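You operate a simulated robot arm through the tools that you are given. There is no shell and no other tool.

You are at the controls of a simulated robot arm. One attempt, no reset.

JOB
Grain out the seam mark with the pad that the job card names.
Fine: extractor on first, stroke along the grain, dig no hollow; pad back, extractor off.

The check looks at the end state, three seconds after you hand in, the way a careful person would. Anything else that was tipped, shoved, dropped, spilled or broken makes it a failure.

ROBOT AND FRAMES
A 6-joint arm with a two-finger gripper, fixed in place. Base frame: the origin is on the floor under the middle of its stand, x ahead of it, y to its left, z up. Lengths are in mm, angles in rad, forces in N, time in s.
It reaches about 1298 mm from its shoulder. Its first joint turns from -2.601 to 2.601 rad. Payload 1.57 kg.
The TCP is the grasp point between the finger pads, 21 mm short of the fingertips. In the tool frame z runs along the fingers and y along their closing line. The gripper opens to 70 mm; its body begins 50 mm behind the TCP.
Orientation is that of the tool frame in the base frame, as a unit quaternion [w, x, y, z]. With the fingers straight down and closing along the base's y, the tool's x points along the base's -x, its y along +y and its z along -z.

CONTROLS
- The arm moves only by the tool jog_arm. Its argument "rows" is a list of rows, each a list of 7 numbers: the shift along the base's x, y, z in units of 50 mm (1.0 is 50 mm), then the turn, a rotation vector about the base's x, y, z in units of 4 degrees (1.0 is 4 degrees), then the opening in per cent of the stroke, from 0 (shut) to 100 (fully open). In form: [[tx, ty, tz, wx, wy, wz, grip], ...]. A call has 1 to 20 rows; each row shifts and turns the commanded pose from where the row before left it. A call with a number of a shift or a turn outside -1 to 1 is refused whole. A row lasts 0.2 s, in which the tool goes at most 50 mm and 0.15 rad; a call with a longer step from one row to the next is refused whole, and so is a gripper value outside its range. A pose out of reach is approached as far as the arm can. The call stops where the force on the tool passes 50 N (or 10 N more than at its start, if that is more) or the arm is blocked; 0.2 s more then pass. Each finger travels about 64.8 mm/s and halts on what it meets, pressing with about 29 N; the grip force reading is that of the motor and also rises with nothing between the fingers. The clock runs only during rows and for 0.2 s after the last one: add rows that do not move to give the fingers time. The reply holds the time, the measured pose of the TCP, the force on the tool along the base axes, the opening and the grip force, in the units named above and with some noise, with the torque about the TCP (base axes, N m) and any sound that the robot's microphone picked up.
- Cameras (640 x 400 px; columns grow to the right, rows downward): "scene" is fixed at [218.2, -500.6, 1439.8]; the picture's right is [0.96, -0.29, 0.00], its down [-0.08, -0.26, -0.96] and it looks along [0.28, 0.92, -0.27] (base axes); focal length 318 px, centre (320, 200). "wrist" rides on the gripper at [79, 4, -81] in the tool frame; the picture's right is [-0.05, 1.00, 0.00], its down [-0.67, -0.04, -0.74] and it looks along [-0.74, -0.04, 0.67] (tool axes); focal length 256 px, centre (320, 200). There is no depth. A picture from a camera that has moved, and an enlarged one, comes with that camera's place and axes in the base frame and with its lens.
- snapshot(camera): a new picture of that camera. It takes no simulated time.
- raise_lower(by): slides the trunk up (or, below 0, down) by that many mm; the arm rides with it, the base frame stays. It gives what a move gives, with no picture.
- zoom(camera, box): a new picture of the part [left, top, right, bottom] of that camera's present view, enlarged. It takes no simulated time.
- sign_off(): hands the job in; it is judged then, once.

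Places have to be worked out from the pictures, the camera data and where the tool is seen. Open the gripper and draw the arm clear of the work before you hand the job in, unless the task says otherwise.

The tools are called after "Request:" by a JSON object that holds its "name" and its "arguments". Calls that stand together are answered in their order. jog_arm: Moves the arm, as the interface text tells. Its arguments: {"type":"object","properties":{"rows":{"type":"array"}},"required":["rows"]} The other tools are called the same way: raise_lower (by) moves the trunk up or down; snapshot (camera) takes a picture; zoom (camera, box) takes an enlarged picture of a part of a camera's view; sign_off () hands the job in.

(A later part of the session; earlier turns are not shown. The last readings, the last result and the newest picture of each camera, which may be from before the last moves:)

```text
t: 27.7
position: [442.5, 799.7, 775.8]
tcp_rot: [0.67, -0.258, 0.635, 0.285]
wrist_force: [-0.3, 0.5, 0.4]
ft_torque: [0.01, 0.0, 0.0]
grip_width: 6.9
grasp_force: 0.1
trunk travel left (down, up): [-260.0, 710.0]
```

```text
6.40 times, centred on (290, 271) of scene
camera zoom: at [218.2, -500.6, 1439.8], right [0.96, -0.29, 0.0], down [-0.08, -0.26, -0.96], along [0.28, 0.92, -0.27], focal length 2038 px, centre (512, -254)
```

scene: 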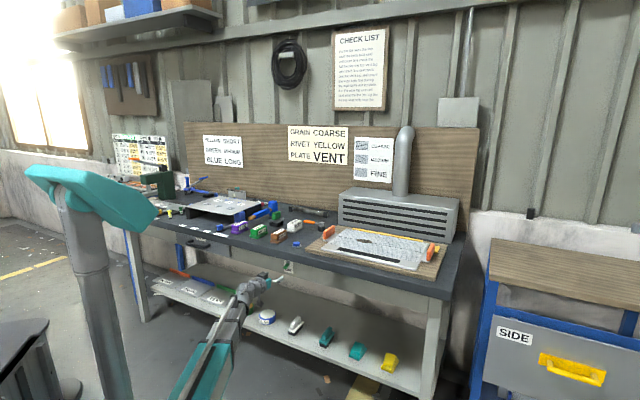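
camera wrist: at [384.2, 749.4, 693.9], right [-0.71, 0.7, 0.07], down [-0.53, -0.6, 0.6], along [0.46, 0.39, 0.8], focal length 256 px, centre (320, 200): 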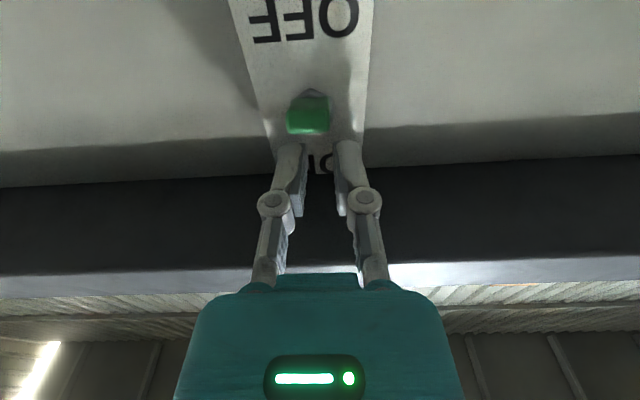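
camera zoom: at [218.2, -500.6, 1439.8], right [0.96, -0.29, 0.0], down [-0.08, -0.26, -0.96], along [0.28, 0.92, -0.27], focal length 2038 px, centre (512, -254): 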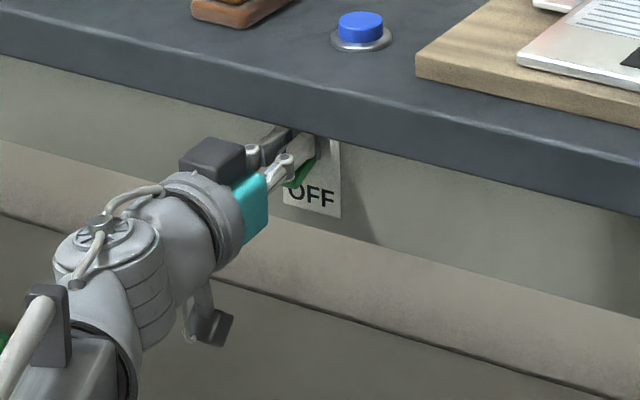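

Slipped again: the lever is too stiff for pinching, so I'll push it from below with closed fingers. Back out, pitch down and lower the trunk.

Request:
{"name": "jog_arm", "arguments": {"rows": [[-0.355, -0.353, 0, 0, 0, 0, 0], [-0.355, -0.353, 0, 0, 0, 0, 0], [-0.142, -0.141, -0.08, -0.22, 0.22, 0, 0], [0, 0, -0.08, -0.22, 0.22, 0, 0], [0, 0, -0.08, -0.22, 0.22, 0, 0], [0, 0, -0.08, -0.22, 0.22, 0, 0], [0, 0, -0.08, -0.22, 0.22, 0, 0], [0, 0, -0.08, -0.22, 0.22, 0, 0], [0, 0, -0.08, -0.22, 0.22, 0, 0]]}}

Request:
{"name": "raise_lower", "arguments": {"by": -26}}

Request:
{"name": "zoom", "arguments": {"camera": "wrist", "box": [200, 50, 440, 200]}}

Request:
{"name": "zoom", "arguments": {"camera": "scene", "box": [240, 240, 340, 302]}}

```text
t: 29.7
position: [399.3, 756.0, 747.6]
tcp_rot: [0.619, -0.278, 0.685, 0.264]
wrist_force: [-0.1, -0.2, -0.2]
ft_torque: [0.01, 0.04, 0.03]
grip_width: 0.0
grasp_force: 28.2
trunk travel left (down, up): [-260.0, 710.0]
```

```text
t: 30.4
position: [399.1, 756.3, 722.1]
tcp_rot: [0.62, -0.277, 0.685, 0.263]
wrist_force: [0.1, 0.1, 0.7]
ft_torque: [-0.04, -0.01, 0.03]
grip_width: 0.0
grasp_force: 28.7
trunk travel left (down, up): [-234.0, 736.0]
```

```text
2.67 times, centred on (320, 125) of wrist
camera zoom: at [332.2, 698.0, 649.2], right [-0.7, 0.71, 0.07], down [-0.45, -0.51, 0.73], along [0.55, 0.48, 0.68], focal length 683 px, centre (320, 400)
```

zoom: 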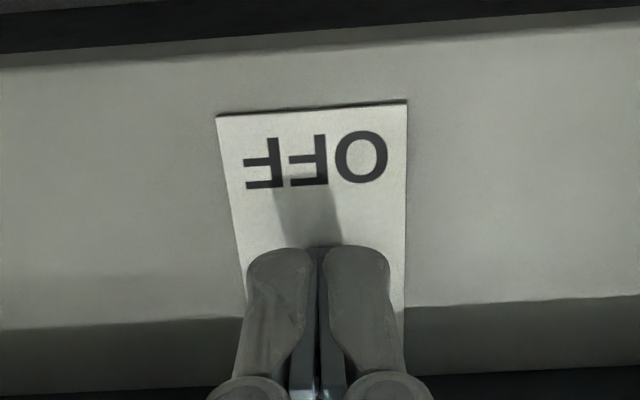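

```text
6.40 times, centred on (290, 271) of scene
camera zoom: at [218.2, -500.6, 1439.8], right [0.96, -0.29, 0.0], down [-0.08, -0.26, -0.96], along [0.28, 0.92, -0.27], focal length 2038 px, centre (512, -254)
```

zoom: 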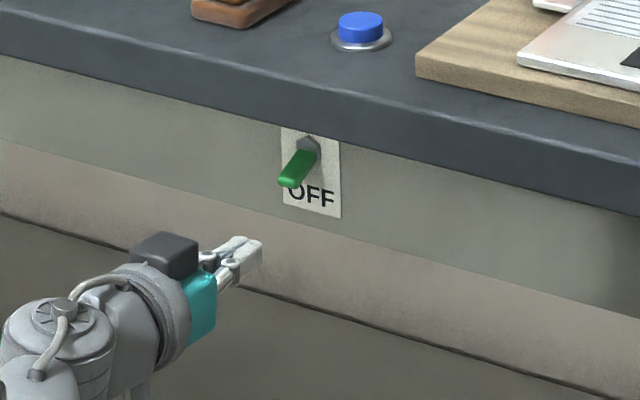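

Closed fingers are below the lever. I slide in under it to n≈872.

Request:
{"name": "jog_arm", "arguments": {"rows": [[0.1985, 0.1974, 0, 0, 0, 0, 0], [0.1985, 0.1974, 0, 0, 0, 0, 0], [0.1985, 0.1974, 0, 0, 0, 0, 0], [0.1985, 0.1974, 0, 0, 0, 0, 0]]}}

Request:
{"name": "zoom", "arguments": {"camera": "scene", "box": [240, 240, 340, 302]}}

Request:
{"name": "zoom", "arguments": {"camera": "wrist", "box": [200, 100, 440, 250]}}

```text
t: 31.4
position: [436.2, 796.1, 720.2]
tcp_rot: [0.62, -0.277, 0.685, 0.263]
wrist_force: [0.0, 0.4, -0.5]
ft_torque: [0.01, -0.01, -0.03]
grip_width: 0.0
grasp_force: 28.5
trunk travel left (down, up): [-234.0, 736.0]
```

```text
6.40 times, centred on (290, 271) of scene
camera zoom: at [218.2, -500.6, 1439.8], right [0.96, -0.29, 0.0], down [-0.08, -0.26, -0.96], along [0.28, 0.92, -0.27], focal length 2038 px, centre (512, -254)
```

zoom: 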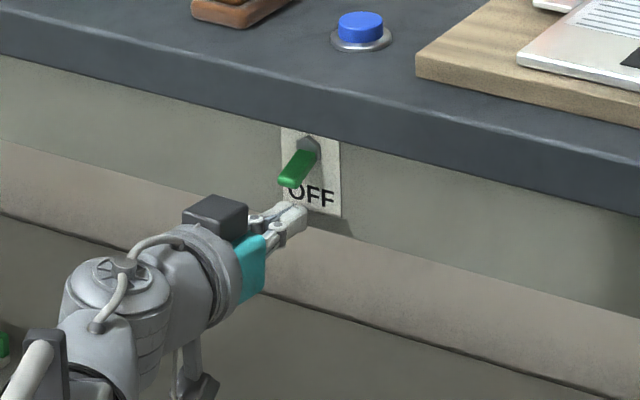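

```text
2.67 times, centred on (320, 175) of wrist
camera zoom: at [371.8, 738.3, 649.3], right [-0.7, 0.71, 0.07], down [-0.45, -0.51, 0.73], along [0.56, 0.48, 0.68], focal length 683 px, centre (320, 267)
```

zoom: 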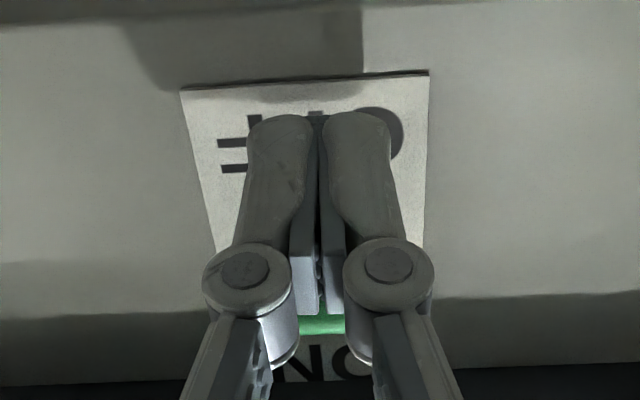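

Fingers are under the lever with no contact. Now I lift by pitching up, watching the force.

Request:
{"name": "jog_arm", "arguments": {"rows": [[0, 0, 0.0686, 0.19, -0.19, 0, 0], [0, 0, 0.0686, 0.19, -0.19, 0, 0], [0, 0, 0.0686, 0.19, -0.19, 0, 0], [0, 0, 0.0686, 0.19, -0.19, 0, 0], [0, 0, 0.0686, 0.19, -0.19, 0, 0], [0, 0, 0.0686, 0.19, -0.19, 0, 0], [0, 0, 0.0686, 0.19, -0.19, 0, 0], [0, 0, 0.0686, 0.19, -0.19, 0, 0], [0, 0, 0.0686, 0.19, -0.19, 0, 0], [0, 0, 0.0686, 0.19, -0.19, 0, 0]]}}

Request:
{"name": "zoom", "arguments": {"camera": "scene", "box": [240, 240, 340, 302]}}

Request:
{"name": "zoom", "arguments": {"camera": "wrist", "box": [200, 100, 440, 250]}}

```text
t: 33.6
position: [437.9, 796.2, 756.3]
tcp_rot: [0.681, -0.252, 0.624, 0.289]
wrist_force: [0.0, -0.4, 0.1]
ft_torque: [0.03, -0.01, 0.0]
grip_width: 0.0
grasp_force: 28.5
trunk travel left (down, up): [-234.0, 736.0]
```

```text
6.40 times, centred on (290, 271) of scene
camera zoom: at [218.2, -500.6, 1439.8], right [0.96, -0.29, 0.0], down [-0.08, -0.26, -0.96], along [0.28, 0.92, -0.27], focal length 2038 px, centre (512, -254)
```

zoom: 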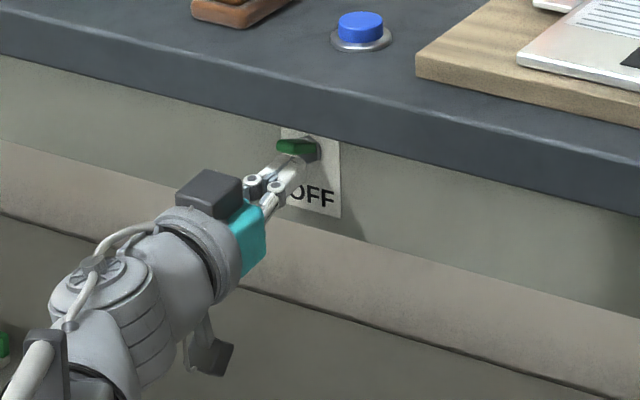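

```text
2.67 times, centred on (320, 175) of wrist
camera zoom: at [382.5, 748.3, 668.8], right [-0.71, 0.7, 0.07], down [-0.54, -0.6, 0.59], along [0.46, 0.38, 0.8], focal length 683 px, centre (320, 267)
```

zoom: 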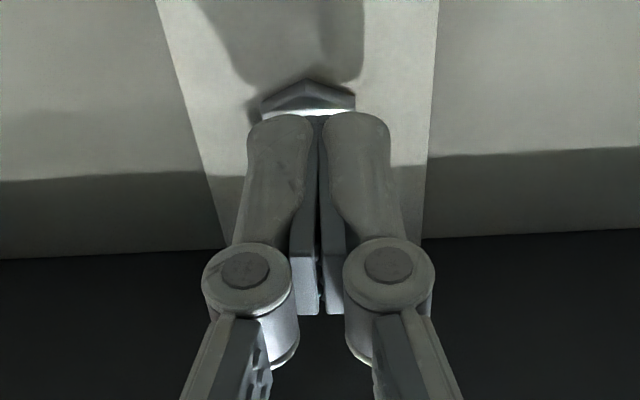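

The lever has moved up and no force remains, so it seems to have snapped over. I back out straight and look.

Request:
{"name": "jog_arm", "arguments": {"rows": [[-0.355, -0.353, 0, 0, 0, 0, 0], [-0.355, -0.353, 0, 0, 0, 0, 0], [-0.355, -0.353, 0, 0, 0, 0, 0], [-0.355, -0.353, 0, 0, 0, 0, 0]]}}

Request:
{"name": "zoom", "arguments": {"camera": "scene", "box": [240, 240, 340, 302]}}

Request:
{"name": "zoom", "arguments": {"camera": "wrist", "box": [200, 0, 440, 150]}}

Request:
{"name": "zoom", "arguments": {"camera": "scene", "box": [320, 120, 480, 240]}}

```text
t: 34.6
position: [367.0, 724.8, 755.8]
tcp_rot: [0.681, -0.252, 0.624, 0.289]
wrist_force: [1.1, -0.2, -0.1]
ft_torque: [0.0, -0.02, -0.01]
grip_width: 0.0
grasp_force: 29.0
trunk travel left (down, up): [-234.0, 736.0]
```

```text
6.40 times, centred on (290, 271) of scene
camera zoom: at [218.2, -500.6, 1439.8], right [0.96, -0.29, 0.0], down [-0.08, -0.26, -0.96], along [0.28, 0.92, -0.27], focal length 2038 px, centre (512, -254)
```

zoom: 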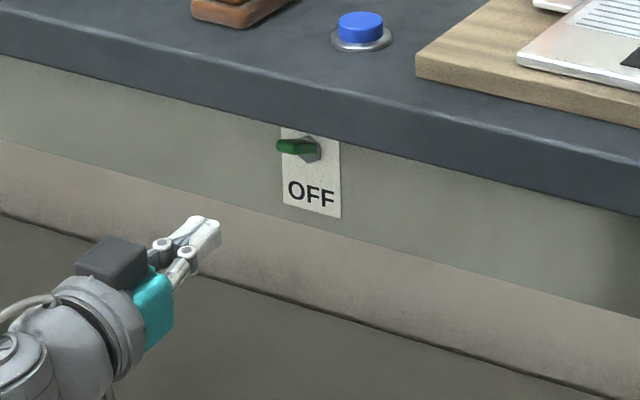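

```text
2.67 times, centred on (320, 75) of wrist
camera zoom: at [310.5, 677.5, 668.6], right [-0.71, 0.7, 0.07], down [-0.53, -0.6, 0.59], along [0.46, 0.38, 0.8], focal length 683 px, centre (320, 533)
```

zoom: 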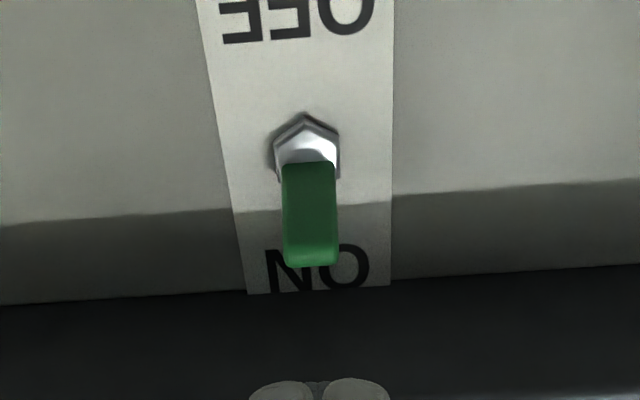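

```text
3.33 times, centred on (400, 180) of scene
camera zoom: at [218.2, -500.6, 1439.8], right [0.96, -0.29, 0.0], down [-0.08, -0.26, -0.96], along [0.28, 0.92, -0.27], focal length 1062 px, centre (53, 267)
```

zoom: 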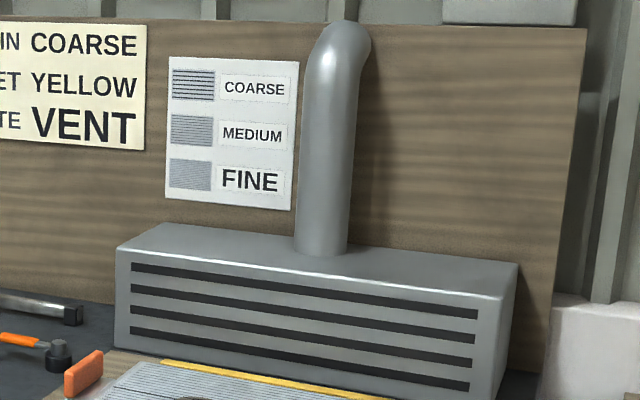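

The lever now stands at ON. I wait a few still rows to hear whether the extractor is running.

Request:
{"name": "jog_arm", "arguments": {"rows": [[0, 0, 0, 0, 0, 0, 0], [0, 0, 0, 0, 0, 0, 0], [0, 0, 0, 0, 0, 0, 0], [0, 0, 0, 0, 0, 0, 0], [0, 0, 0, 0, 0, 0, 0]]}}

Request:
{"name": "snapshot", "arguments": {"camera": "scene"}}

```text
t: 35.8
position: [368.6, 724.2, 756.9]
tcp_rot: [0.681, -0.253, 0.624, 0.289]
wrist_force: [-0.9, -0.4, -0.3]
ft_torque: [0.01, 0.02, 0.06]
grip_width: 0.0
grasp_force: 28.6
trunk travel left (down, up): [-234.0, 736.0]
```

```text
taken
```

scene: 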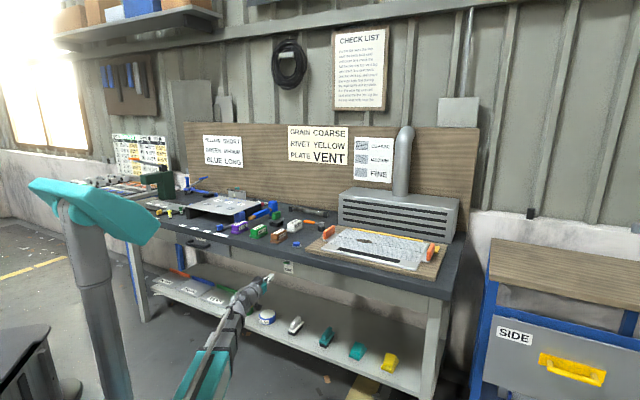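

No sound yet; I'll inspect the hood closer from above. I raise the trunk 420 mm clear of the bench and then bring the tool back to vertical over the pad area.

Request:
{"name": "raise_lower", "arguments": {"by": 420}}

Request:
{"name": "jog_arm", "arguments": {"rows": [[0.0276, 0.0706, 0, -0.992, 0.992, 0, 50], [0.0276, 0.0706, 0, -0.992, 0.992, 0, 100], [0.0276, 0.0706, 0, -0.992, 0.992, 0, 100], [0.0276, 0.0706, 0, -0.992, 0.992, 0, 100], [0.0276, 0.0706, 0, -0.992, 0.992, 0, 100], [0.0276, 0.0706, 0, -0.992, 0.992, 0, 100], [0.0276, 0.0706, 0, -0.992, 0.992, 0, 100], [0.0276, 0.0706, 0, -0.992, 0.992, 0, 100], [0.0276, 0.0706, 0, -0.992, 0.992, 0, 100], [0.0276, 0.0706, 0, -0.992, 0.992, 0, 100], [0.0276, 0.0706, 0, -0.992, 0.992, 0, 100], [0.0276, 0.0706, 0, -0.992, 0.992, 0, 100], [0.0276, 0.0706, 0, -0.992, 0.992, 0, 100], [0.0276, 0.0706, 0, -0.992, 0.992, 0, 100], [0.0276, 0.0706, 0, -0.992, 0.992, 0, 100], [0.0276, 0.0706, 0, -0.992, 0.992, 0, 100], [0.0276, 0.0706, 0, -0.992, 0.992, 0, 100]]}}

Request:
{"name": "snapshot", "arguments": {"camera": "wrist"}}

Request:
{"name": "snapshot", "arguments": {"camera": "scene"}}

```text
refused: 420 is not a number from -400 to 400
```

```text
t: 39.4
position: [392.1, 784.3, 553.7]
tcp_rot: [0.0, -0.375, 0.927, 0.0]
wrist_force: [0.1, 0.1, 0.7]
ft_torque: [0.05, -0.01, 0.01]
grip_width: 70.3
grasp_force: 0.1
out of reach, approached as far as the arm can: row 1, 2, 3, 4, 5, 6, 7, 8, 9, 10, 11, 12, 13, 14, 15, 17
trunk travel left (down, up): [-234.0, 736.0]
```

```text
taken
camera wrist: at [330.9, 732.8, 633.0], right [-0.66, 0.76, 0.0], down [0.5, 0.44, 0.74], along [0.56, 0.49, -0.67], focal length 256 px, centre (320, 200)
```

wrist: 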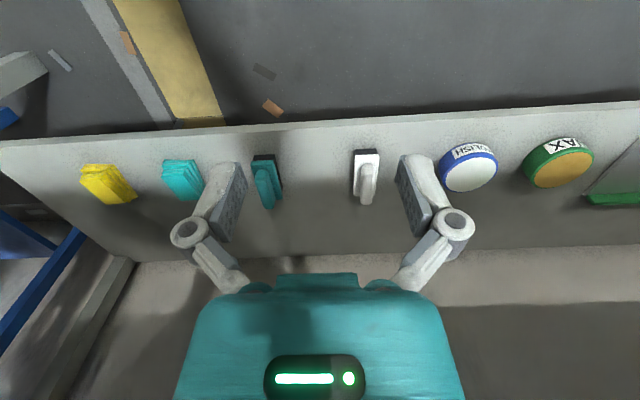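

```text
taken
```

scene: 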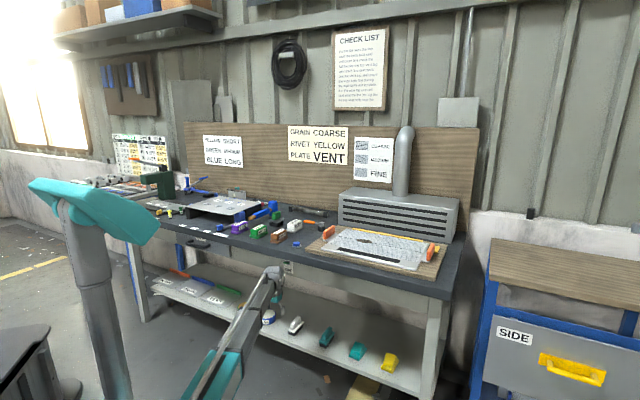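

The raise was refused (limit 400) and the jog still ran, so the hand is now vertical in front of and below the bench edge; no contact force. I back straight out 120 mm before raising anything.

Request:
{"name": "jog_arm", "arguments": {"rows": [[-0.425, -0.423, 0, 0, 0, 0, 100], [-0.425, -0.423, 0, 0, 0, 0, 100], [-0.425, -0.423, 0, 0, 0, 0, 100], [-0.425, -0.423, 0, 0, 0, 0, 100]]}}

Request:
{"name": "snapshot", "arguments": {"camera": "scene"}}

```text
t: 40.4
position: [306.3, 699.4, 552.1]
tcp_rot: [-0.001, -0.375, 0.927, 0.0]
wrist_force: [0.6, 0.6, -1.1]
ft_torque: [0.0, 0.0, -0.01]
grip_width: 69.9
grasp_force: 0.1
trunk travel left (down, up): [-234.0, 736.0]
```

```text
taken
```

scene: 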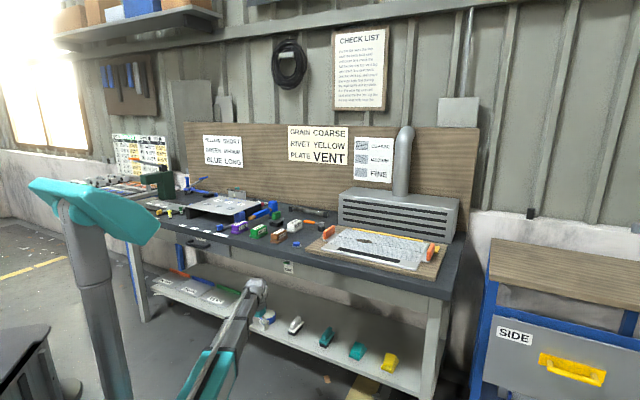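

The hand is clear at n≈710. I raise the trunk by 400 so the TCP comes to about z=952, above the bench.

Request:
{"name": "raise_lower", "arguments": {"by": 400}}

Request:
{"name": "snapshot", "arguments": {"camera": "wrist"}}

Request:
{"name": "snapshot", "arguments": {"camera": "scene"}}

```text
t: 44.3
position: [306.5, 699.5, 952.1]
tcp_rot: [0.001, -0.374, 0.927, 0.001]
wrist_force: [-0.4, -1.1, 0.2]
ft_torque: [-0.02, 0.03, -0.01]
grip_width: 70.1
grasp_force: 0.0
trunk travel left (down, up): [-634.0, 336.0]
```

```text
taken
camera wrist: at [245.9, 648.0, 1032.7], right [-0.66, 0.76, 0.0], down [0.5, 0.44, 0.75], along [0.56, 0.49, -0.67], focal length 256 px, centre (320, 200)
```

wrist: 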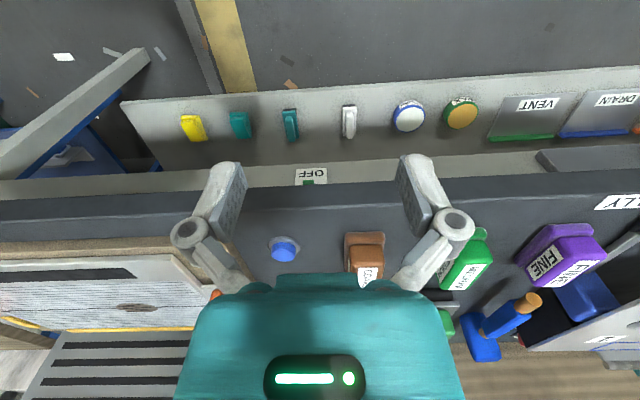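

```text
taken
```

scene: 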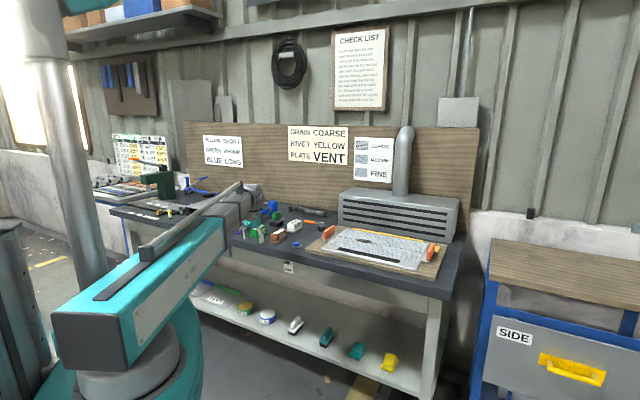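

Now I look at the plate and the hood from nearby: raise 50 mm more and move across to above the bench front at the plate.

Request:
{"name": "raise_lower", "arguments": {"by": 60}}

Request:
{"name": "jog_arm", "arguments": {"rows": [[0.6216, -0.228, 0, 0, 0, 0, 100], [0.6216, -0.228, 0, 0, 0, 0, 100], [0.6216, -0.228, 0, 0, 0, 0, 100], [0.6216, -0.228, 0, 0, 0, 0, 100], [0.6216, -0.228, 0, 0, 0, 0, 100], [0.6216, -0.228, 0, 0, 0, 0, 100], [0.6216, -0.228, 0, 0, 0, 0, 100], [0.6216, -0.228, 0, 0, 0, 0, 100], [0.6216, -0.228, 0, 0, 0, 0, 100], [0.6216, -0.228, 0, 0, 0, 0, 100]]}}

Request:
{"name": "snapshot", "arguments": {"camera": "wrist"}}

Request:
{"name": "snapshot", "arguments": {"camera": "scene"}}

```text
t: 45.3
position: [307.3, 700.1, 1012.5]
tcp_rot: [0.0, -0.375, 0.927, 0.0]
wrist_force: [-0.4, -0.6, 0.6]
ft_torque: [-0.04, -0.04, -0.01]
grip_width: 70.0
grasp_force: 0.0
trunk travel left (down, up): [-694.0, 276.0]
```

```text
t: 47.5
position: [618.4, 585.3, 1012.4]
tcp_rot: [0.0, -0.375, 0.927, 0.001]
wrist_force: [1.3, -0.5, 0.5]
ft_torque: [0.02, 0.03, -0.03]
grip_width: 70.0
grasp_force: 0.0
trunk travel left (down, up): [-694.0, 276.0]
```

```text
taken
camera wrist: at [556.7, 533.8, 1092.7], right [-0.66, 0.76, 0.0], down [0.5, 0.44, 0.75], along [0.56, 0.49, -0.67], focal length 256 px, centre (320, 200)
```

wrist: 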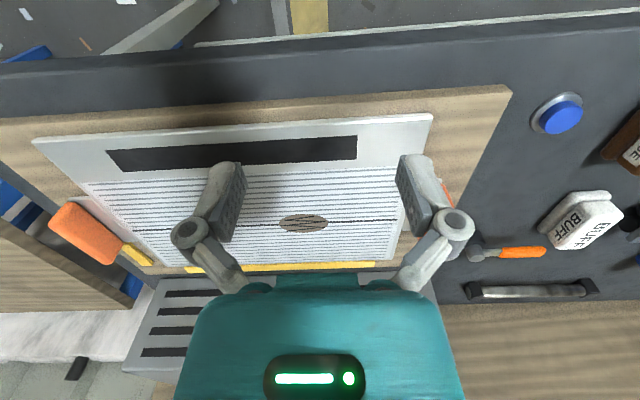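

```text
taken
```

scene: 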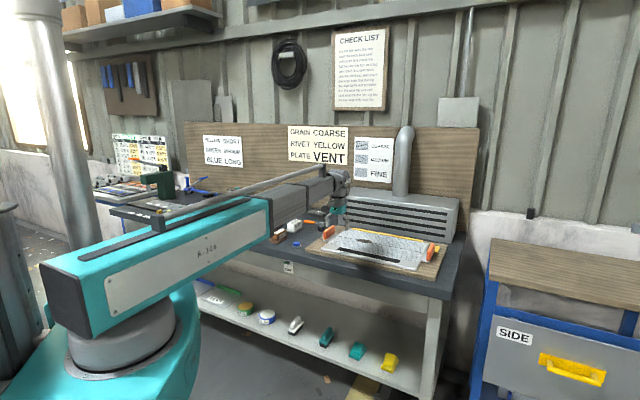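

Request:
{"name": "zoom", "arguments": {"camera": "wrist", "box": [220, 170, 440, 280]}}

Request:
{"name": "zoom", "arguments": {"camera": "wrist", "box": [10, 100, 240, 290]}}

Request:
{"name": "zoom", "arguments": {"camera": "wrist", "box": [440, 70, 640, 195]}}

Request:
{"name": "zoom", "arguments": {"camera": "scene", "box": [330, 180, 470, 275]}}

```text
2.91 times, centred on (330, 225) of wrist
camera zoom: at [556.7, 533.8, 1092.7], right [-0.66, 0.76, 0.0], down [0.5, 0.44, 0.75], along [0.56, 0.49, -0.67], focal length 745 px, centre (291, 127)
```

zoom: 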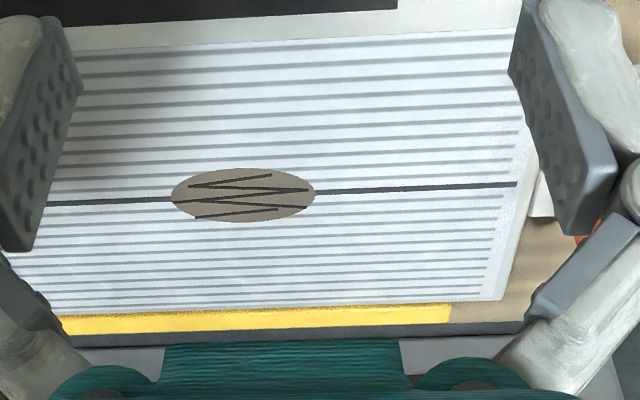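

```text
2.11 times, centred on (125, 195) of wrist
camera zoom: at [556.7, 533.8, 1092.7], right [-0.66, 0.76, 0.0], down [0.5, 0.44, 0.75], along [0.56, 0.49, -0.67], focal length 539 px, centre (730, 210)
```

zoom: 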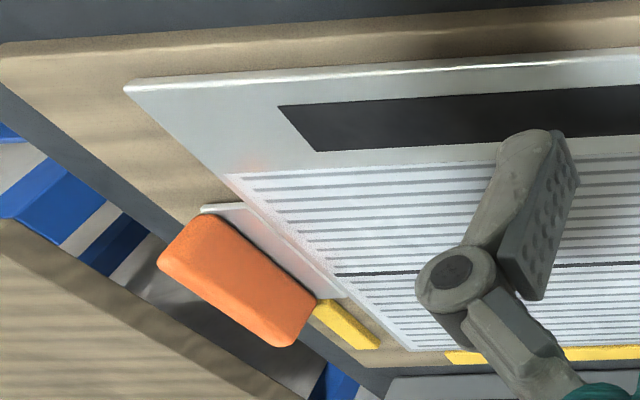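

```text
3.20 times, centred on (540, 132) of wrist
camera zoom: at [556.7, 533.8, 1092.7], right [-0.66, 0.76, 0.0], down [0.5, 0.44, 0.75], along [0.56, 0.49, -0.67], focal length 819 px, centre (-384, 416)
```

zoom: 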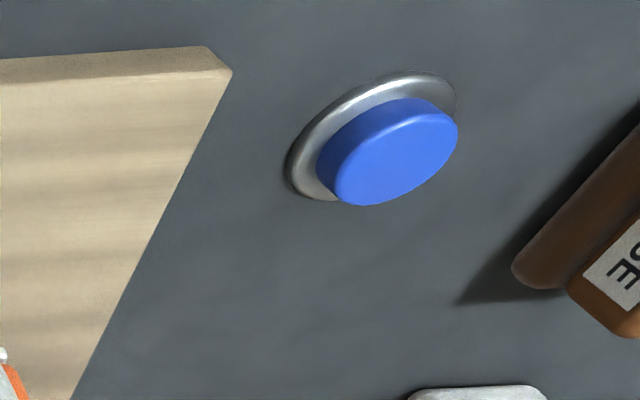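

```text
4.21 times, centred on (400, 228) of scene
camera zoom: at [218.2, -500.6, 1439.8], right [0.96, -0.29, 0.0], down [-0.08, -0.26, -0.96], along [0.28, 0.92, -0.27], focal length 1341 px, centre (-17, 84)
```

zoom: 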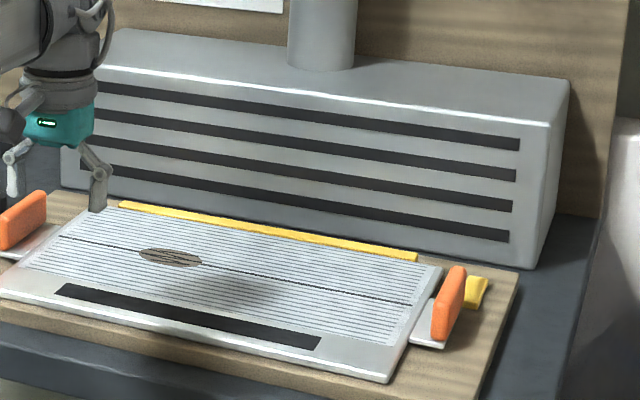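

The toggle clicked over silently and nothing visible changed, so I'm not sure it drives the extractor; the unlabelled blue button right beside the workstation is the other candidate. I'll go above it with closed fingers, to press it gently and listen.

Request:
{"name": "jog_arm", "arguments": {"rows": [[-0.3397, 0.642, 0, 0, 0, 0, 50], [-0.3397, 0.642, 0, 0, 0, 0, 0], [-0.3397, 0.642, 0, 0, 0, 0, 0], [-0.3397, 0.642, 0, 0, 0, 0, 0], [-0.3397, 0.642, 0, 0, 0, 0, 0], [-0.3397, 0.642, 0, 0, 0, 0, 0], [-0.3397, 0.642, 0, 0, 0, 0, 0]]}}

Request:
{"name": "snapshot", "arguments": {"camera": "wrist"}}

Request:
{"name": "zoom", "arguments": {"camera": "scene", "box": [230, 180, 350, 280]}}

```text
t: 49.1
position: [498.5, 811.4, 1012.9]
tcp_rot: [0.0, -0.375, 0.927, 0.001]
wrist_force: [-0.1, 0.5, -0.5]
ft_torque: [-0.04, 0.03, 0.02]
grip_width: 0.2
grasp_force: 27.8
trunk travel left (down, up): [-694.0, 276.0]
```

```text
taken
camera wrist: at [438.1, 759.2, 1092.6], right [-0.66, 0.76, 0.0], down [0.5, 0.44, 0.75], along [0.56, 0.49, -0.67], focal length 256 px, centre (320, 200)
```

wrist: 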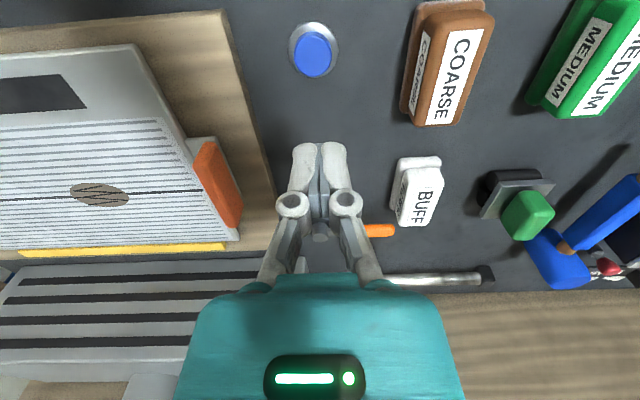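

```text
4.00 times, centred on (290, 230) of scene
camera zoom: at [218.2, -500.6, 1439.8], right [0.96, -0.29, 0.0], down [-0.08, -0.26, -0.96], along [0.28, 0.92, -0.27], focal length 1274 px, centre (440, 80)
```

zoom: 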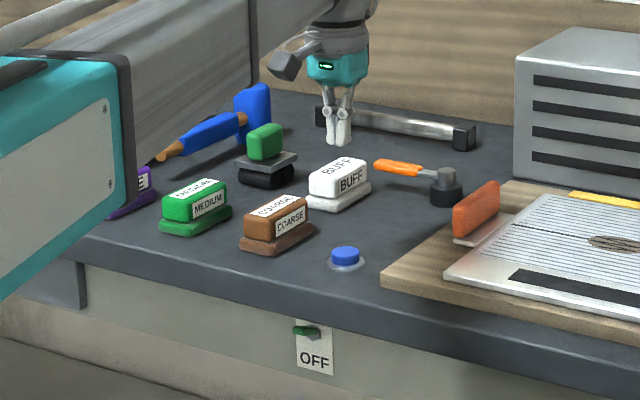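

Before pressing, I zoom on the COARSE pad and the plate from here to get their exact geometry.

Request:
{"name": "zoom", "arguments": {"camera": "wrist", "box": [360, 0, 520, 100]}}

Request:
{"name": "zoom", "arguments": {"camera": "wrist", "box": [0, 30, 260, 192]}}

Request:
{"name": "zoom", "arguments": {"camera": "wrist", "box": [360, 60, 520, 160]}}

```text
4.00 times, centred on (440, 50) of wrist
camera zoom: at [438.1, 759.2, 1092.6], right [-0.66, 0.76, 0.0], down [0.5, 0.44, 0.75], along [0.56, 0.49, -0.67], focal length 1024 px, centre (-160, 800)
```

zoom: 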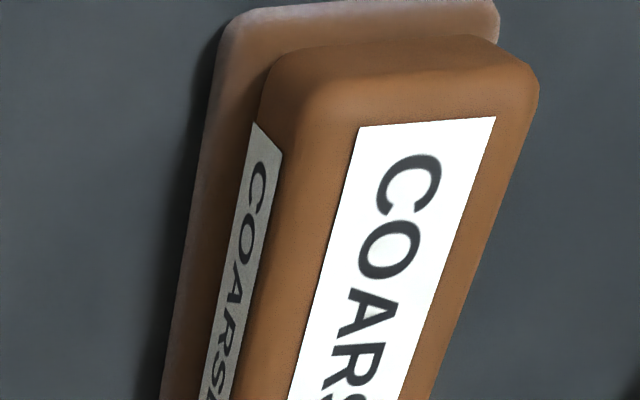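

```text
2.46 times, centred on (130, 111) of wrist
camera zoom: at [438.1, 759.2, 1092.6], right [-0.66, 0.76, 0.0], down [0.5, 0.44, 0.75], along [0.56, 0.49, -0.67], focal length 630 px, centre (788, 419)
```

zoom: 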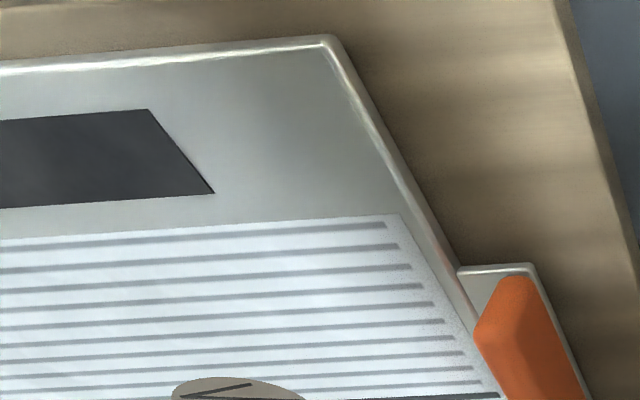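

```text
4.00 times, centred on (440, 110) of wrist
camera zoom: at [438.1, 759.2, 1092.6], right [-0.66, 0.76, 0.0], down [0.5, 0.44, 0.75], along [0.56, 0.49, -0.67], focal length 1024 px, centre (-160, 560)
```

zoom: 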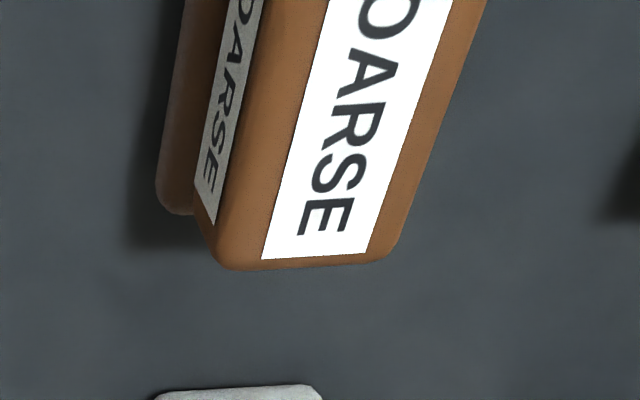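

Pad geometry: COARSE block ≈ 38 mm wide across d, long axis along n, centre ≈ (436, 892), top z≈893. First the button: I center over it (≈(501, 806)) and lower in stages.

Request:
{"name": "jog_arm", "arguments": {"rows": [[0.06, -0.1, 0, 0, 0, 0, 0]]}}

Request:
{"name": "raise_lower", "arguments": {"by": -115}}

Request:
{"name": "zoom", "arguments": {"camera": "scene", "box": [256, 210, 336, 260]}}

Request:
{"name": "snapshot", "arguments": {"camera": "wrist"}}

```text
t: 49.5
position: [502.2, 805.6, 1012.7]
tcp_rot: [0.0, -0.374, 0.927, 0.0]
wrist_force: [-0.2, 0.0, 0.8]
ft_torque: [0.02, -0.02, -0.02]
grip_width: 0.1
grasp_force: 28.3
trunk travel left (down, up): [-694.0, 276.0]
```

```text
t: 50.9
position: [501.5, 806.1, 898.1]
tcp_rot: [0.001, -0.375, 0.927, 0.0]
wrist_force: [1.0, 0.3, -0.1]
ft_torque: [0.0, -0.01, -0.01]
grip_width: 0.2
grasp_force: 28.9
trunk travel left (down, up): [-579.0, 391.0]
```

```text
8.00 times, centred on (296, 235) of scene
camera zoom: at [218.2, -500.6, 1439.8], right [0.96, -0.29, 0.0], down [-0.08, -0.26, -0.96], along [0.28, 0.92, -0.27], focal length 2548 px, centre (512, -80)
```

zoom: 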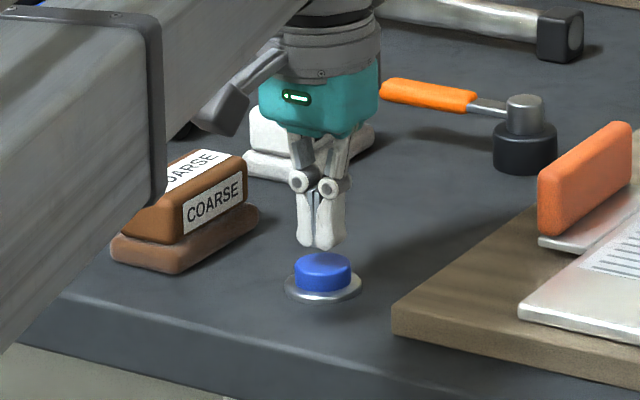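

```text
taken
camera wrist: at [441.0, 753.6, 977.8], right [-0.66, 0.76, 0.0], down [0.5, 0.44, 0.75], along [0.56, 0.49, -0.67], focal length 256 px, centre (320, 200)
```

wrist: 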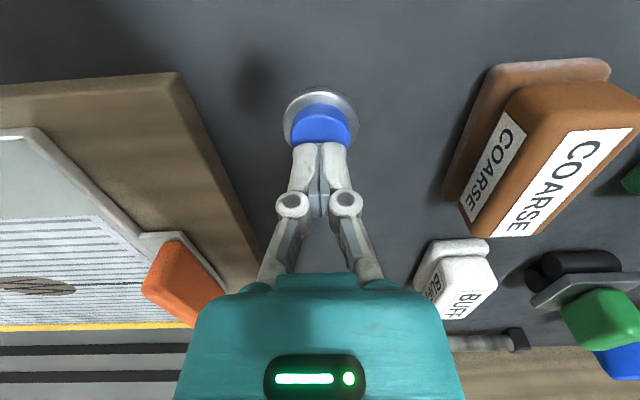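

Fingertips are right above the button centre. I lower further in small steps, watching force and sound.

Request:
{"name": "raise_lower", "arguments": {"by": -14}}

Request:
{"name": "raise_lower", "arguments": {"by": -4}}

Request:
{"name": "zoom", "arguments": {"camera": "scene", "box": [256, 210, 336, 260]}}

```text
t: 51.5
position: [501.0, 804.7, 882.9]
tcp_rot: [0.0, -0.375, 0.927, 0.0]
wrist_force: [1.0, 1.4, 2.2]
ft_torque: [0.03, 0.01, 0.02]
grip_width: 5.9
grasp_force: 28.7
trunk travel left (down, up): [-565.0, 405.0]
```

```text
t: 52.1
position: [501.3, 804.6, 880.0]
tcp_rot: [0.001, -0.374, 0.927, -0.001]
wrist_force: [0.8, 0.9, 4.3]
ft_torque: [0.06, -0.03, -0.01]
grip_width: 5.8
grasp_force: 28.8
trunk travel left (down, up): [-561.0, 409.0]
heard: click
```

```text
8.00 times, centred on (296, 235) of scene
camera zoom: at [218.2, -500.6, 1439.8], right [0.96, -0.29, 0.0], down [-0.08, -0.26, -0.96], along [0.28, 0.92, -0.27], focal length 2548 px, centre (512, -80)
```

zoom: 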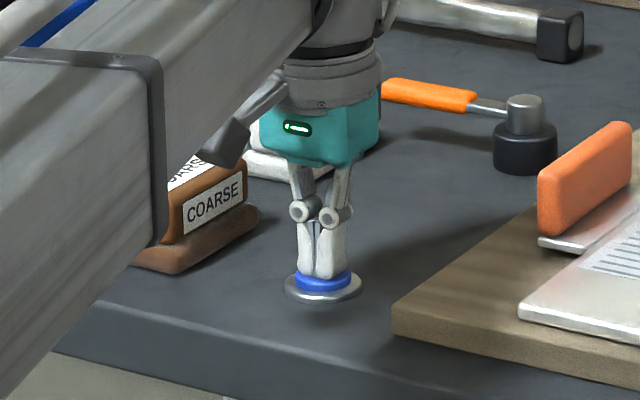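

A "click" was heard. I lift off now and listen/look for any change.

Request:
{"name": "raise_lower", "arguments": {"by": 60}}

Request:
{"name": "jog_arm", "arguments": {"rows": [[0, 0, 0, 0, 0, 0, 0], [0, 0, 0, 0, 0, 0, 0], [0, 0, 0, 0, 0, 0, 0], [0, 0, 0, 0, 0, 0, 0]]}}

Request:
{"name": "snapshot", "arguments": {"camera": "wrist"}}

Request:
{"name": "snapshot", "arguments": {"camera": "scene"}}

Request:
{"name": "zoom", "arguments": {"camera": "scene", "box": [256, 210, 336, 260]}}

```text
t: 53.1
position: [500.9, 805.0, 938.5]
tcp_rot: [0.0, -0.374, 0.927, 0.0]
wrist_force: [-0.9, -0.2, 0.4]
ft_torque: [-0.02, 0.01, 0.01]
grip_width: 0.3
grasp_force: 28.4
trunk travel left (down, up): [-621.0, 349.0]
```

```text
t: 54.1
position: [502.5, 805.8, 938.2]
tcp_rot: [0.001, -0.375, 0.927, 0.0]
wrist_force: [-0.7, -0.5, 0.5]
ft_torque: [0.0, 0.01, 0.0]
grip_width: 0.0
grasp_force: 28.4
trunk travel left (down, up): [-621.0, 349.0]
```

```text
taken
camera wrist: at [441.0, 753.7, 1019.7], right [-0.66, 0.76, 0.0], down [0.5, 0.44, 0.75], along [0.56, 0.49, -0.67], focal length 256 px, centre (320, 200)
```

wrist: 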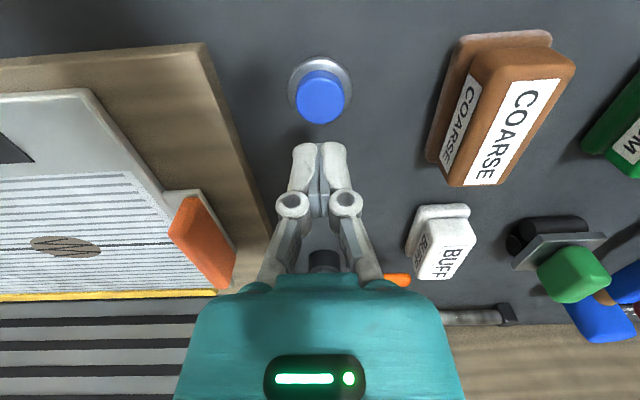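

```text
taken
```

scene: 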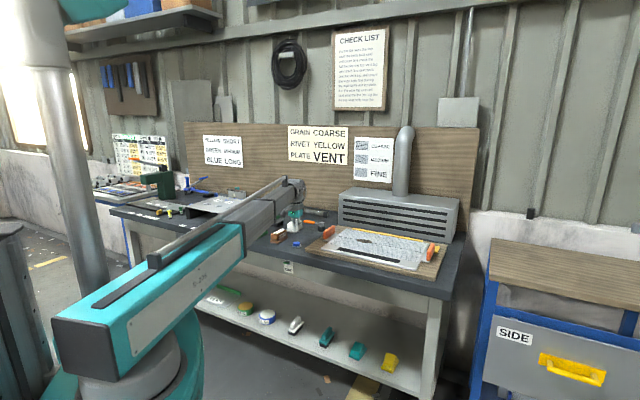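

```text
8.00 times, centred on (296, 235) of scene
camera zoom: at [218.2, -500.6, 1439.8], right [0.96, -0.29, 0.0], down [-0.08, -0.26, -0.96], along [0.28, 0.92, -0.27], focal length 2548 px, centre (512, -80)
```

zoom: 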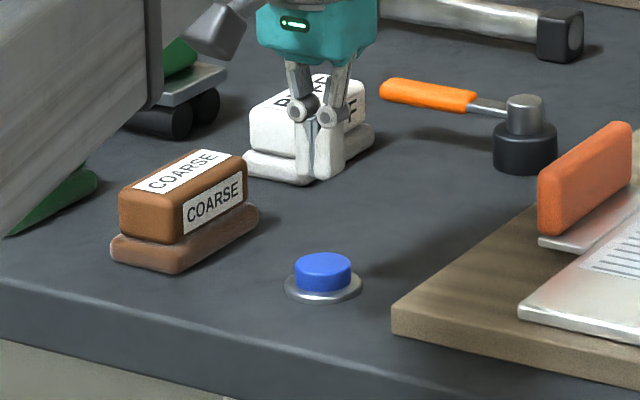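

The button is momentary (click, returned up), with no visible change. I keep both controls in the "on" sense and will undo both at the end. Next: a precise look at the COARSE pad from here.

Request:
{"name": "zoom", "arguments": {"camera": "wrist", "box": [410, 10, 610, 200]}}

```text
2.11 times, centred on (510, 105) of wrist
camera zoom: at [441.0, 753.7, 1019.7], right [-0.66, 0.76, 0.0], down [0.5, 0.44, 0.75], along [0.56, 0.49, -0.67], focal length 539 px, centre (-80, 400)
```

zoom: 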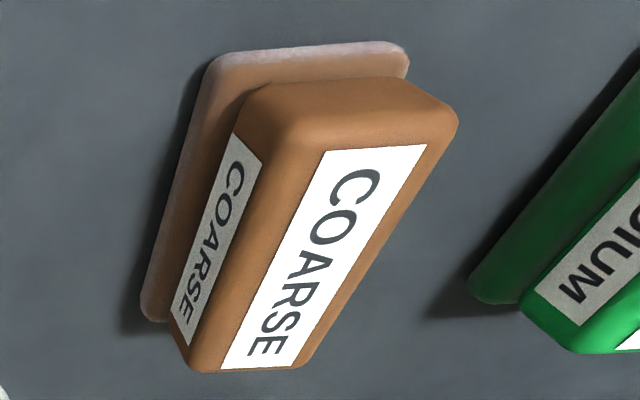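

Pad centre triangulates to (436.5, 891.5), top z≈894, long axis along n. I move over it with the gripper open.

Request:
{"name": "jog_arm", "arguments": {"rows": [[-0.3275, 0.43, 0, 0, 0, 0.05, 100], [-0.3275, 0.43, 0, 0, 0, 0.05, 100], [-0.3275, 0.43, 0, 0, 0, 0.05, 100], [-0.3275, 0.43, 0, 0, 0, 0.05, 100], [0, 0, 0, 0, 0, 0, 100]]}}

Request:
{"name": "snapshot", "arguments": {"camera": "wrist"}}

Request:
{"name": "zoom", "arguments": {"camera": "scene", "box": [230, 190, 330, 252]}}

```text
t: 55.3
position: [436.6, 891.8, 939.5]
tcp_rot: [0.001, -0.381, 0.925, 0.001]
wrist_force: [0.3, -0.7, 0.7]
ft_torque: [0.0, 0.0, 0.02]
grip_width: 69.8
grasp_force: 0.1
trunk travel left (down, up): [-621.0, 349.0]
```

```text
taken
camera wrist: at [376.5, 839.8, 1019.7], right [-0.67, 0.75, 0.0], down [0.5, 0.44, 0.75], along [0.56, 0.5, -0.67], focal length 256 px, centre (320, 200)
```

wrist: 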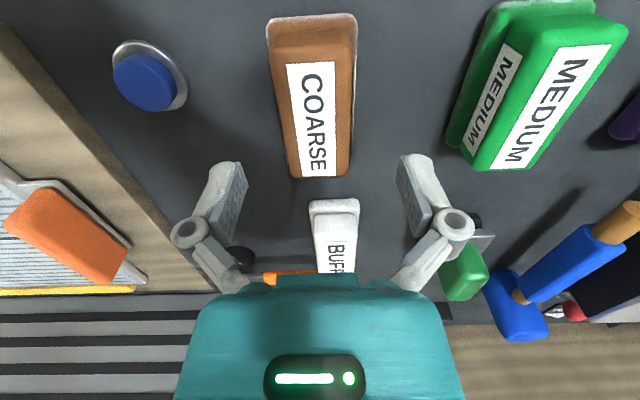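

```text
6.40 times, centred on (280, 221) of scene
camera zoom: at [218.2, -500.6, 1439.8], right [0.96, -0.29, 0.0], down [-0.08, -0.26, -0.96], along [0.28, 0.92, -0.27], focal length 2038 px, centre (576, 66)
```

zoom: 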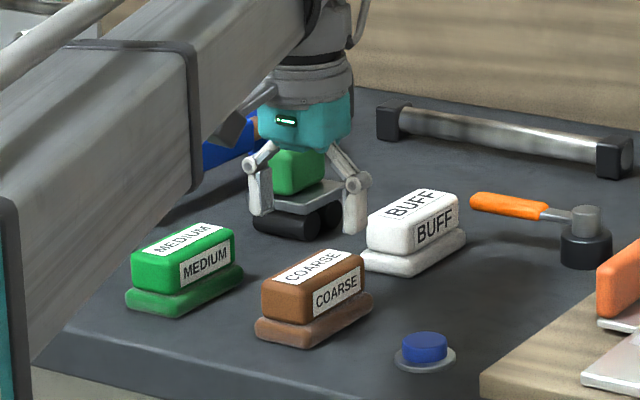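

Centre confirmed within 2 mm. I lower 53 mm so the fingertips straddle the block (z≈865), above its wider base.

Request:
{"name": "raise_lower", "arguments": {"by": -53.5}}

Request:
{"name": "snapshot", "arguments": {"camera": "wrist"}}

Request:
{"name": "zoom", "arguments": {"camera": "scene", "box": [230, 190, 330, 252]}}

```text
t: 56.2
position: [435.5, 891.9, 886.5]
tcp_rot: [0.001, -0.381, 0.925, 0.001]
wrist_force: [0.2, 0.3, 0.4]
ft_torque: [0.01, 0.01, -0.02]
grip_width: 70.0
grasp_force: 0.1
trunk travel left (down, up): [-567.0, 403.0]
```

```text
taken
camera wrist: at [376.7, 839.4, 966.3], right [-0.67, 0.75, 0.0], down [0.5, 0.44, 0.75], along [0.56, 0.5, -0.67], focal length 256 px, centre (320, 200)
```

wrist: 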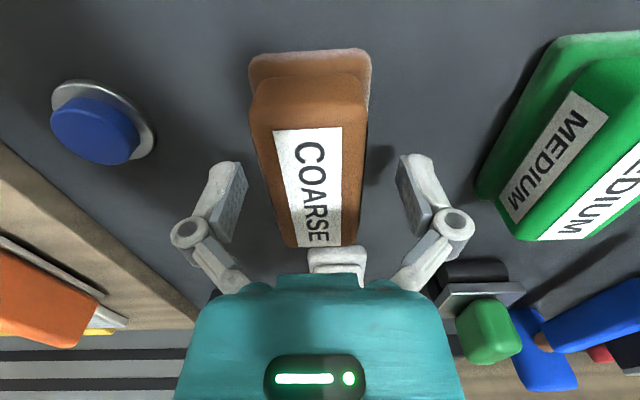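

```text
6.40 times, centred on (280, 221) of scene
camera zoom: at [218.2, -500.6, 1439.8], right [0.96, -0.29, 0.0], down [-0.08, -0.26, -0.96], along [0.28, 0.92, -0.27], focal length 2038 px, centre (576, 66)
```

zoom: 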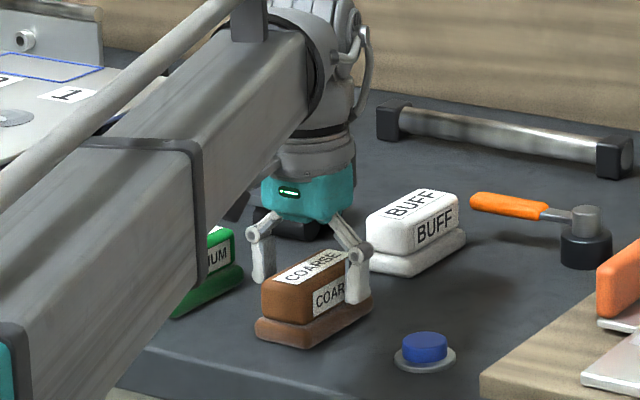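

Pad is ~2.5 mm toward +d of the TCP; I correct that and close on the block.

Request:
{"name": "jog_arm", "arguments": {"rows": [[0.035, -0.035, 0, 0, 0, 0, 100], [0, 0, 0, 0, 0, 0, 60], [0, 0, 0, 0, 0, 0, 40], [0, 0, 0, 0, 0, 0, 30], [0, 0, 0, 0, 0, 0, 30]]}}

Request:
{"name": "snapshot", "arguments": {"camera": "wrist"}}

```text
t: 57.4
position: [439.0, 891.5, 885.2]
tcp_rot: [0.001, -0.381, 0.925, 0.001]
wrist_force: [0.3, 1.2, 3.0]
ft_torque: [-0.04, 0.02, 0.03]
grip_width: 39.3
grasp_force: 29.2
trunk travel left (down, up): [-567.0, 403.0]
```

```text
taken
camera wrist: at [378.4, 837.7, 966.4], right [-0.67, 0.75, 0.0], down [0.5, 0.44, 0.75], along [0.56, 0.5, -0.67], focal length 256 px, centre (320, 200)
```

wrist: 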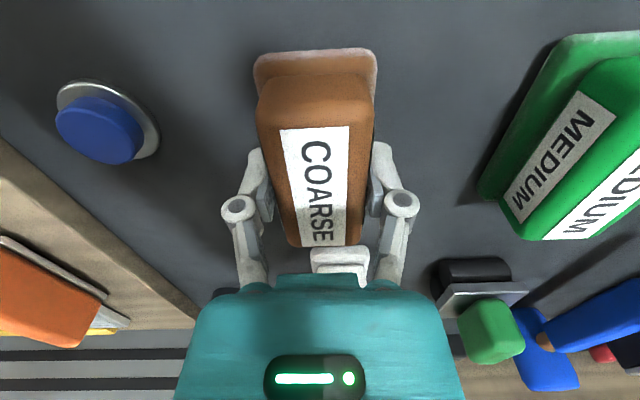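

Pad gripped at 39.3 mm. I lift it 120 mm.

Request:
{"name": "raise_lower", "arguments": {"by": 120}}

Request:
{"name": "snapshot", "arguments": {"camera": "wrist"}}

Request:
{"name": "snapshot", "arguments": {"camera": "scene"}}

```text
t: 58.9
position: [438.1, 890.7, 1005.3]
tcp_rot: [0.0, -0.381, 0.924, 0.001]
wrist_force: [-0.2, -0.1, -0.8]
ft_torque: [-0.01, 0.0, 0.0]
grip_width: 39.0
grasp_force: 29.3
trunk travel left (down, up): [-687.0, 283.0]
```

```text
taken
camera wrist: at [378.5, 837.9, 1086.0], right [-0.67, 0.75, 0.0], down [0.5, 0.44, 0.75], along [0.56, 0.5, -0.67], focal length 256 px, centre (320, 200)
```

wrist: 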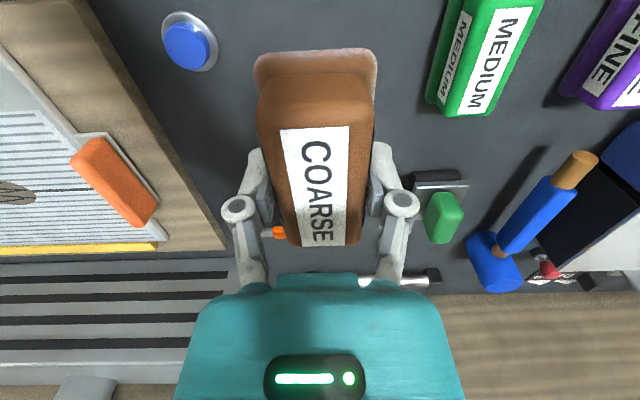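

```text
taken
```

scene: 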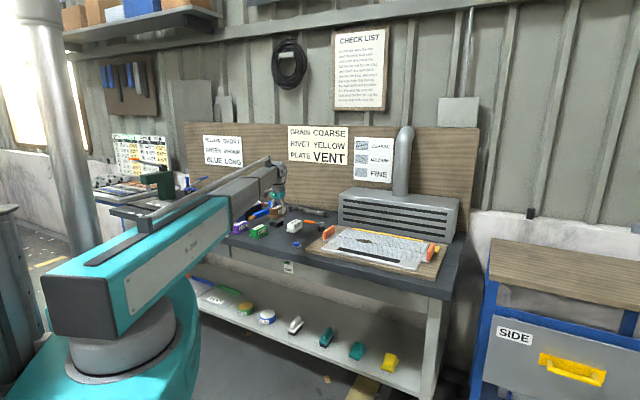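

The pad is held securely. I carry it over to above the grain field left of the mark (n≈1067, d≈-20), well above the clamp.

Request:
{"name": "jog_arm", "arguments": {"rows": [[0.6086, -0.2486, 0, 0, 0, 0, 30], [0.6086, -0.2486, 0, 0, 0, 0, 30], [0.6086, -0.2486, 0, 0, 0, 0, 30], [0.6086, -0.2486, 0, 0, 0, 0, 30], [0.6086, -0.2486, 0, 0, 0, 0, 30], [0.6086, -0.2486, 0, 0, 0, 0, 30], [0.6086, -0.2486, 0, 0, 0, 0, 30], [0.6086, -0.2486, 0, 0, 0, 0, 30], [0.6086, -0.2486, 0, 0, 0, 0, 30], [0.6086, -0.2486, 0, 0, 0, 0, 30]]}}

Request:
{"name": "snapshot", "arguments": {"camera": "wrist"}}

Request:
{"name": "zoom", "arguments": {"camera": "scene", "box": [300, 150, 460, 280]}}

```text
t: 61.1
position: [741.6, 766.4, 1005.7]
tcp_rot: [-0.001, -0.381, 0.924, 0.001]
wrist_force: [0.1, 0.7, -1.4]
ft_torque: [-0.01, 0.02, 0.01]
grip_width: 39.4
grasp_force: 29.5
trunk travel left (down, up): [-687.0, 283.0]
```

```text
taken
camera wrist: at [682.6, 714.2, 1086.0], right [-0.67, 0.75, 0.0], down [0.5, 0.44, 0.75], along [0.56, 0.5, -0.67], focal length 256 px, centre (320, 200)
```

wrist: 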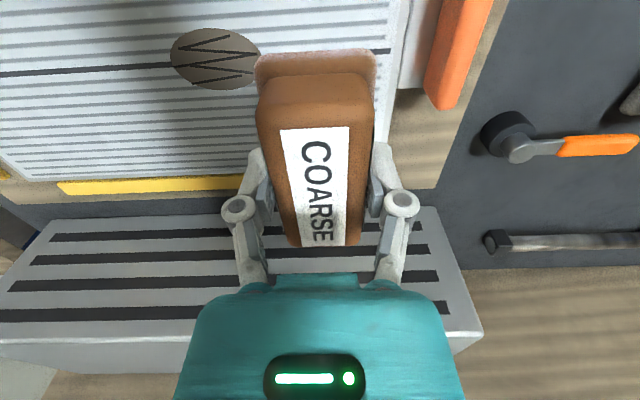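

```text
3.08 times, centred on (380, 215) of scene
camera zoom: at [218.2, -500.6, 1439.8], right [0.96, -0.29, 0.0], down [-0.08, -0.26, -0.96], along [0.28, 0.92, -0.27], focal length 980 px, centre (135, 154)
```

zoom: 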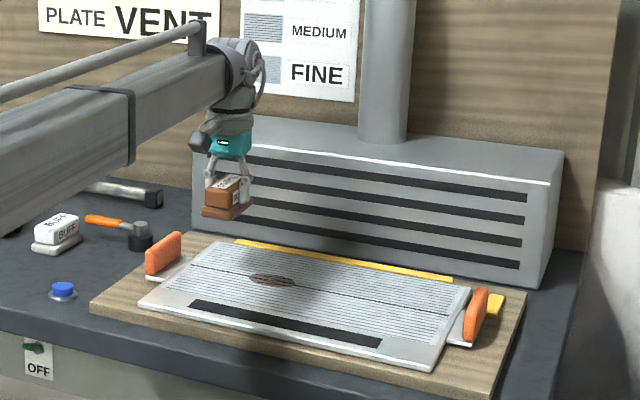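

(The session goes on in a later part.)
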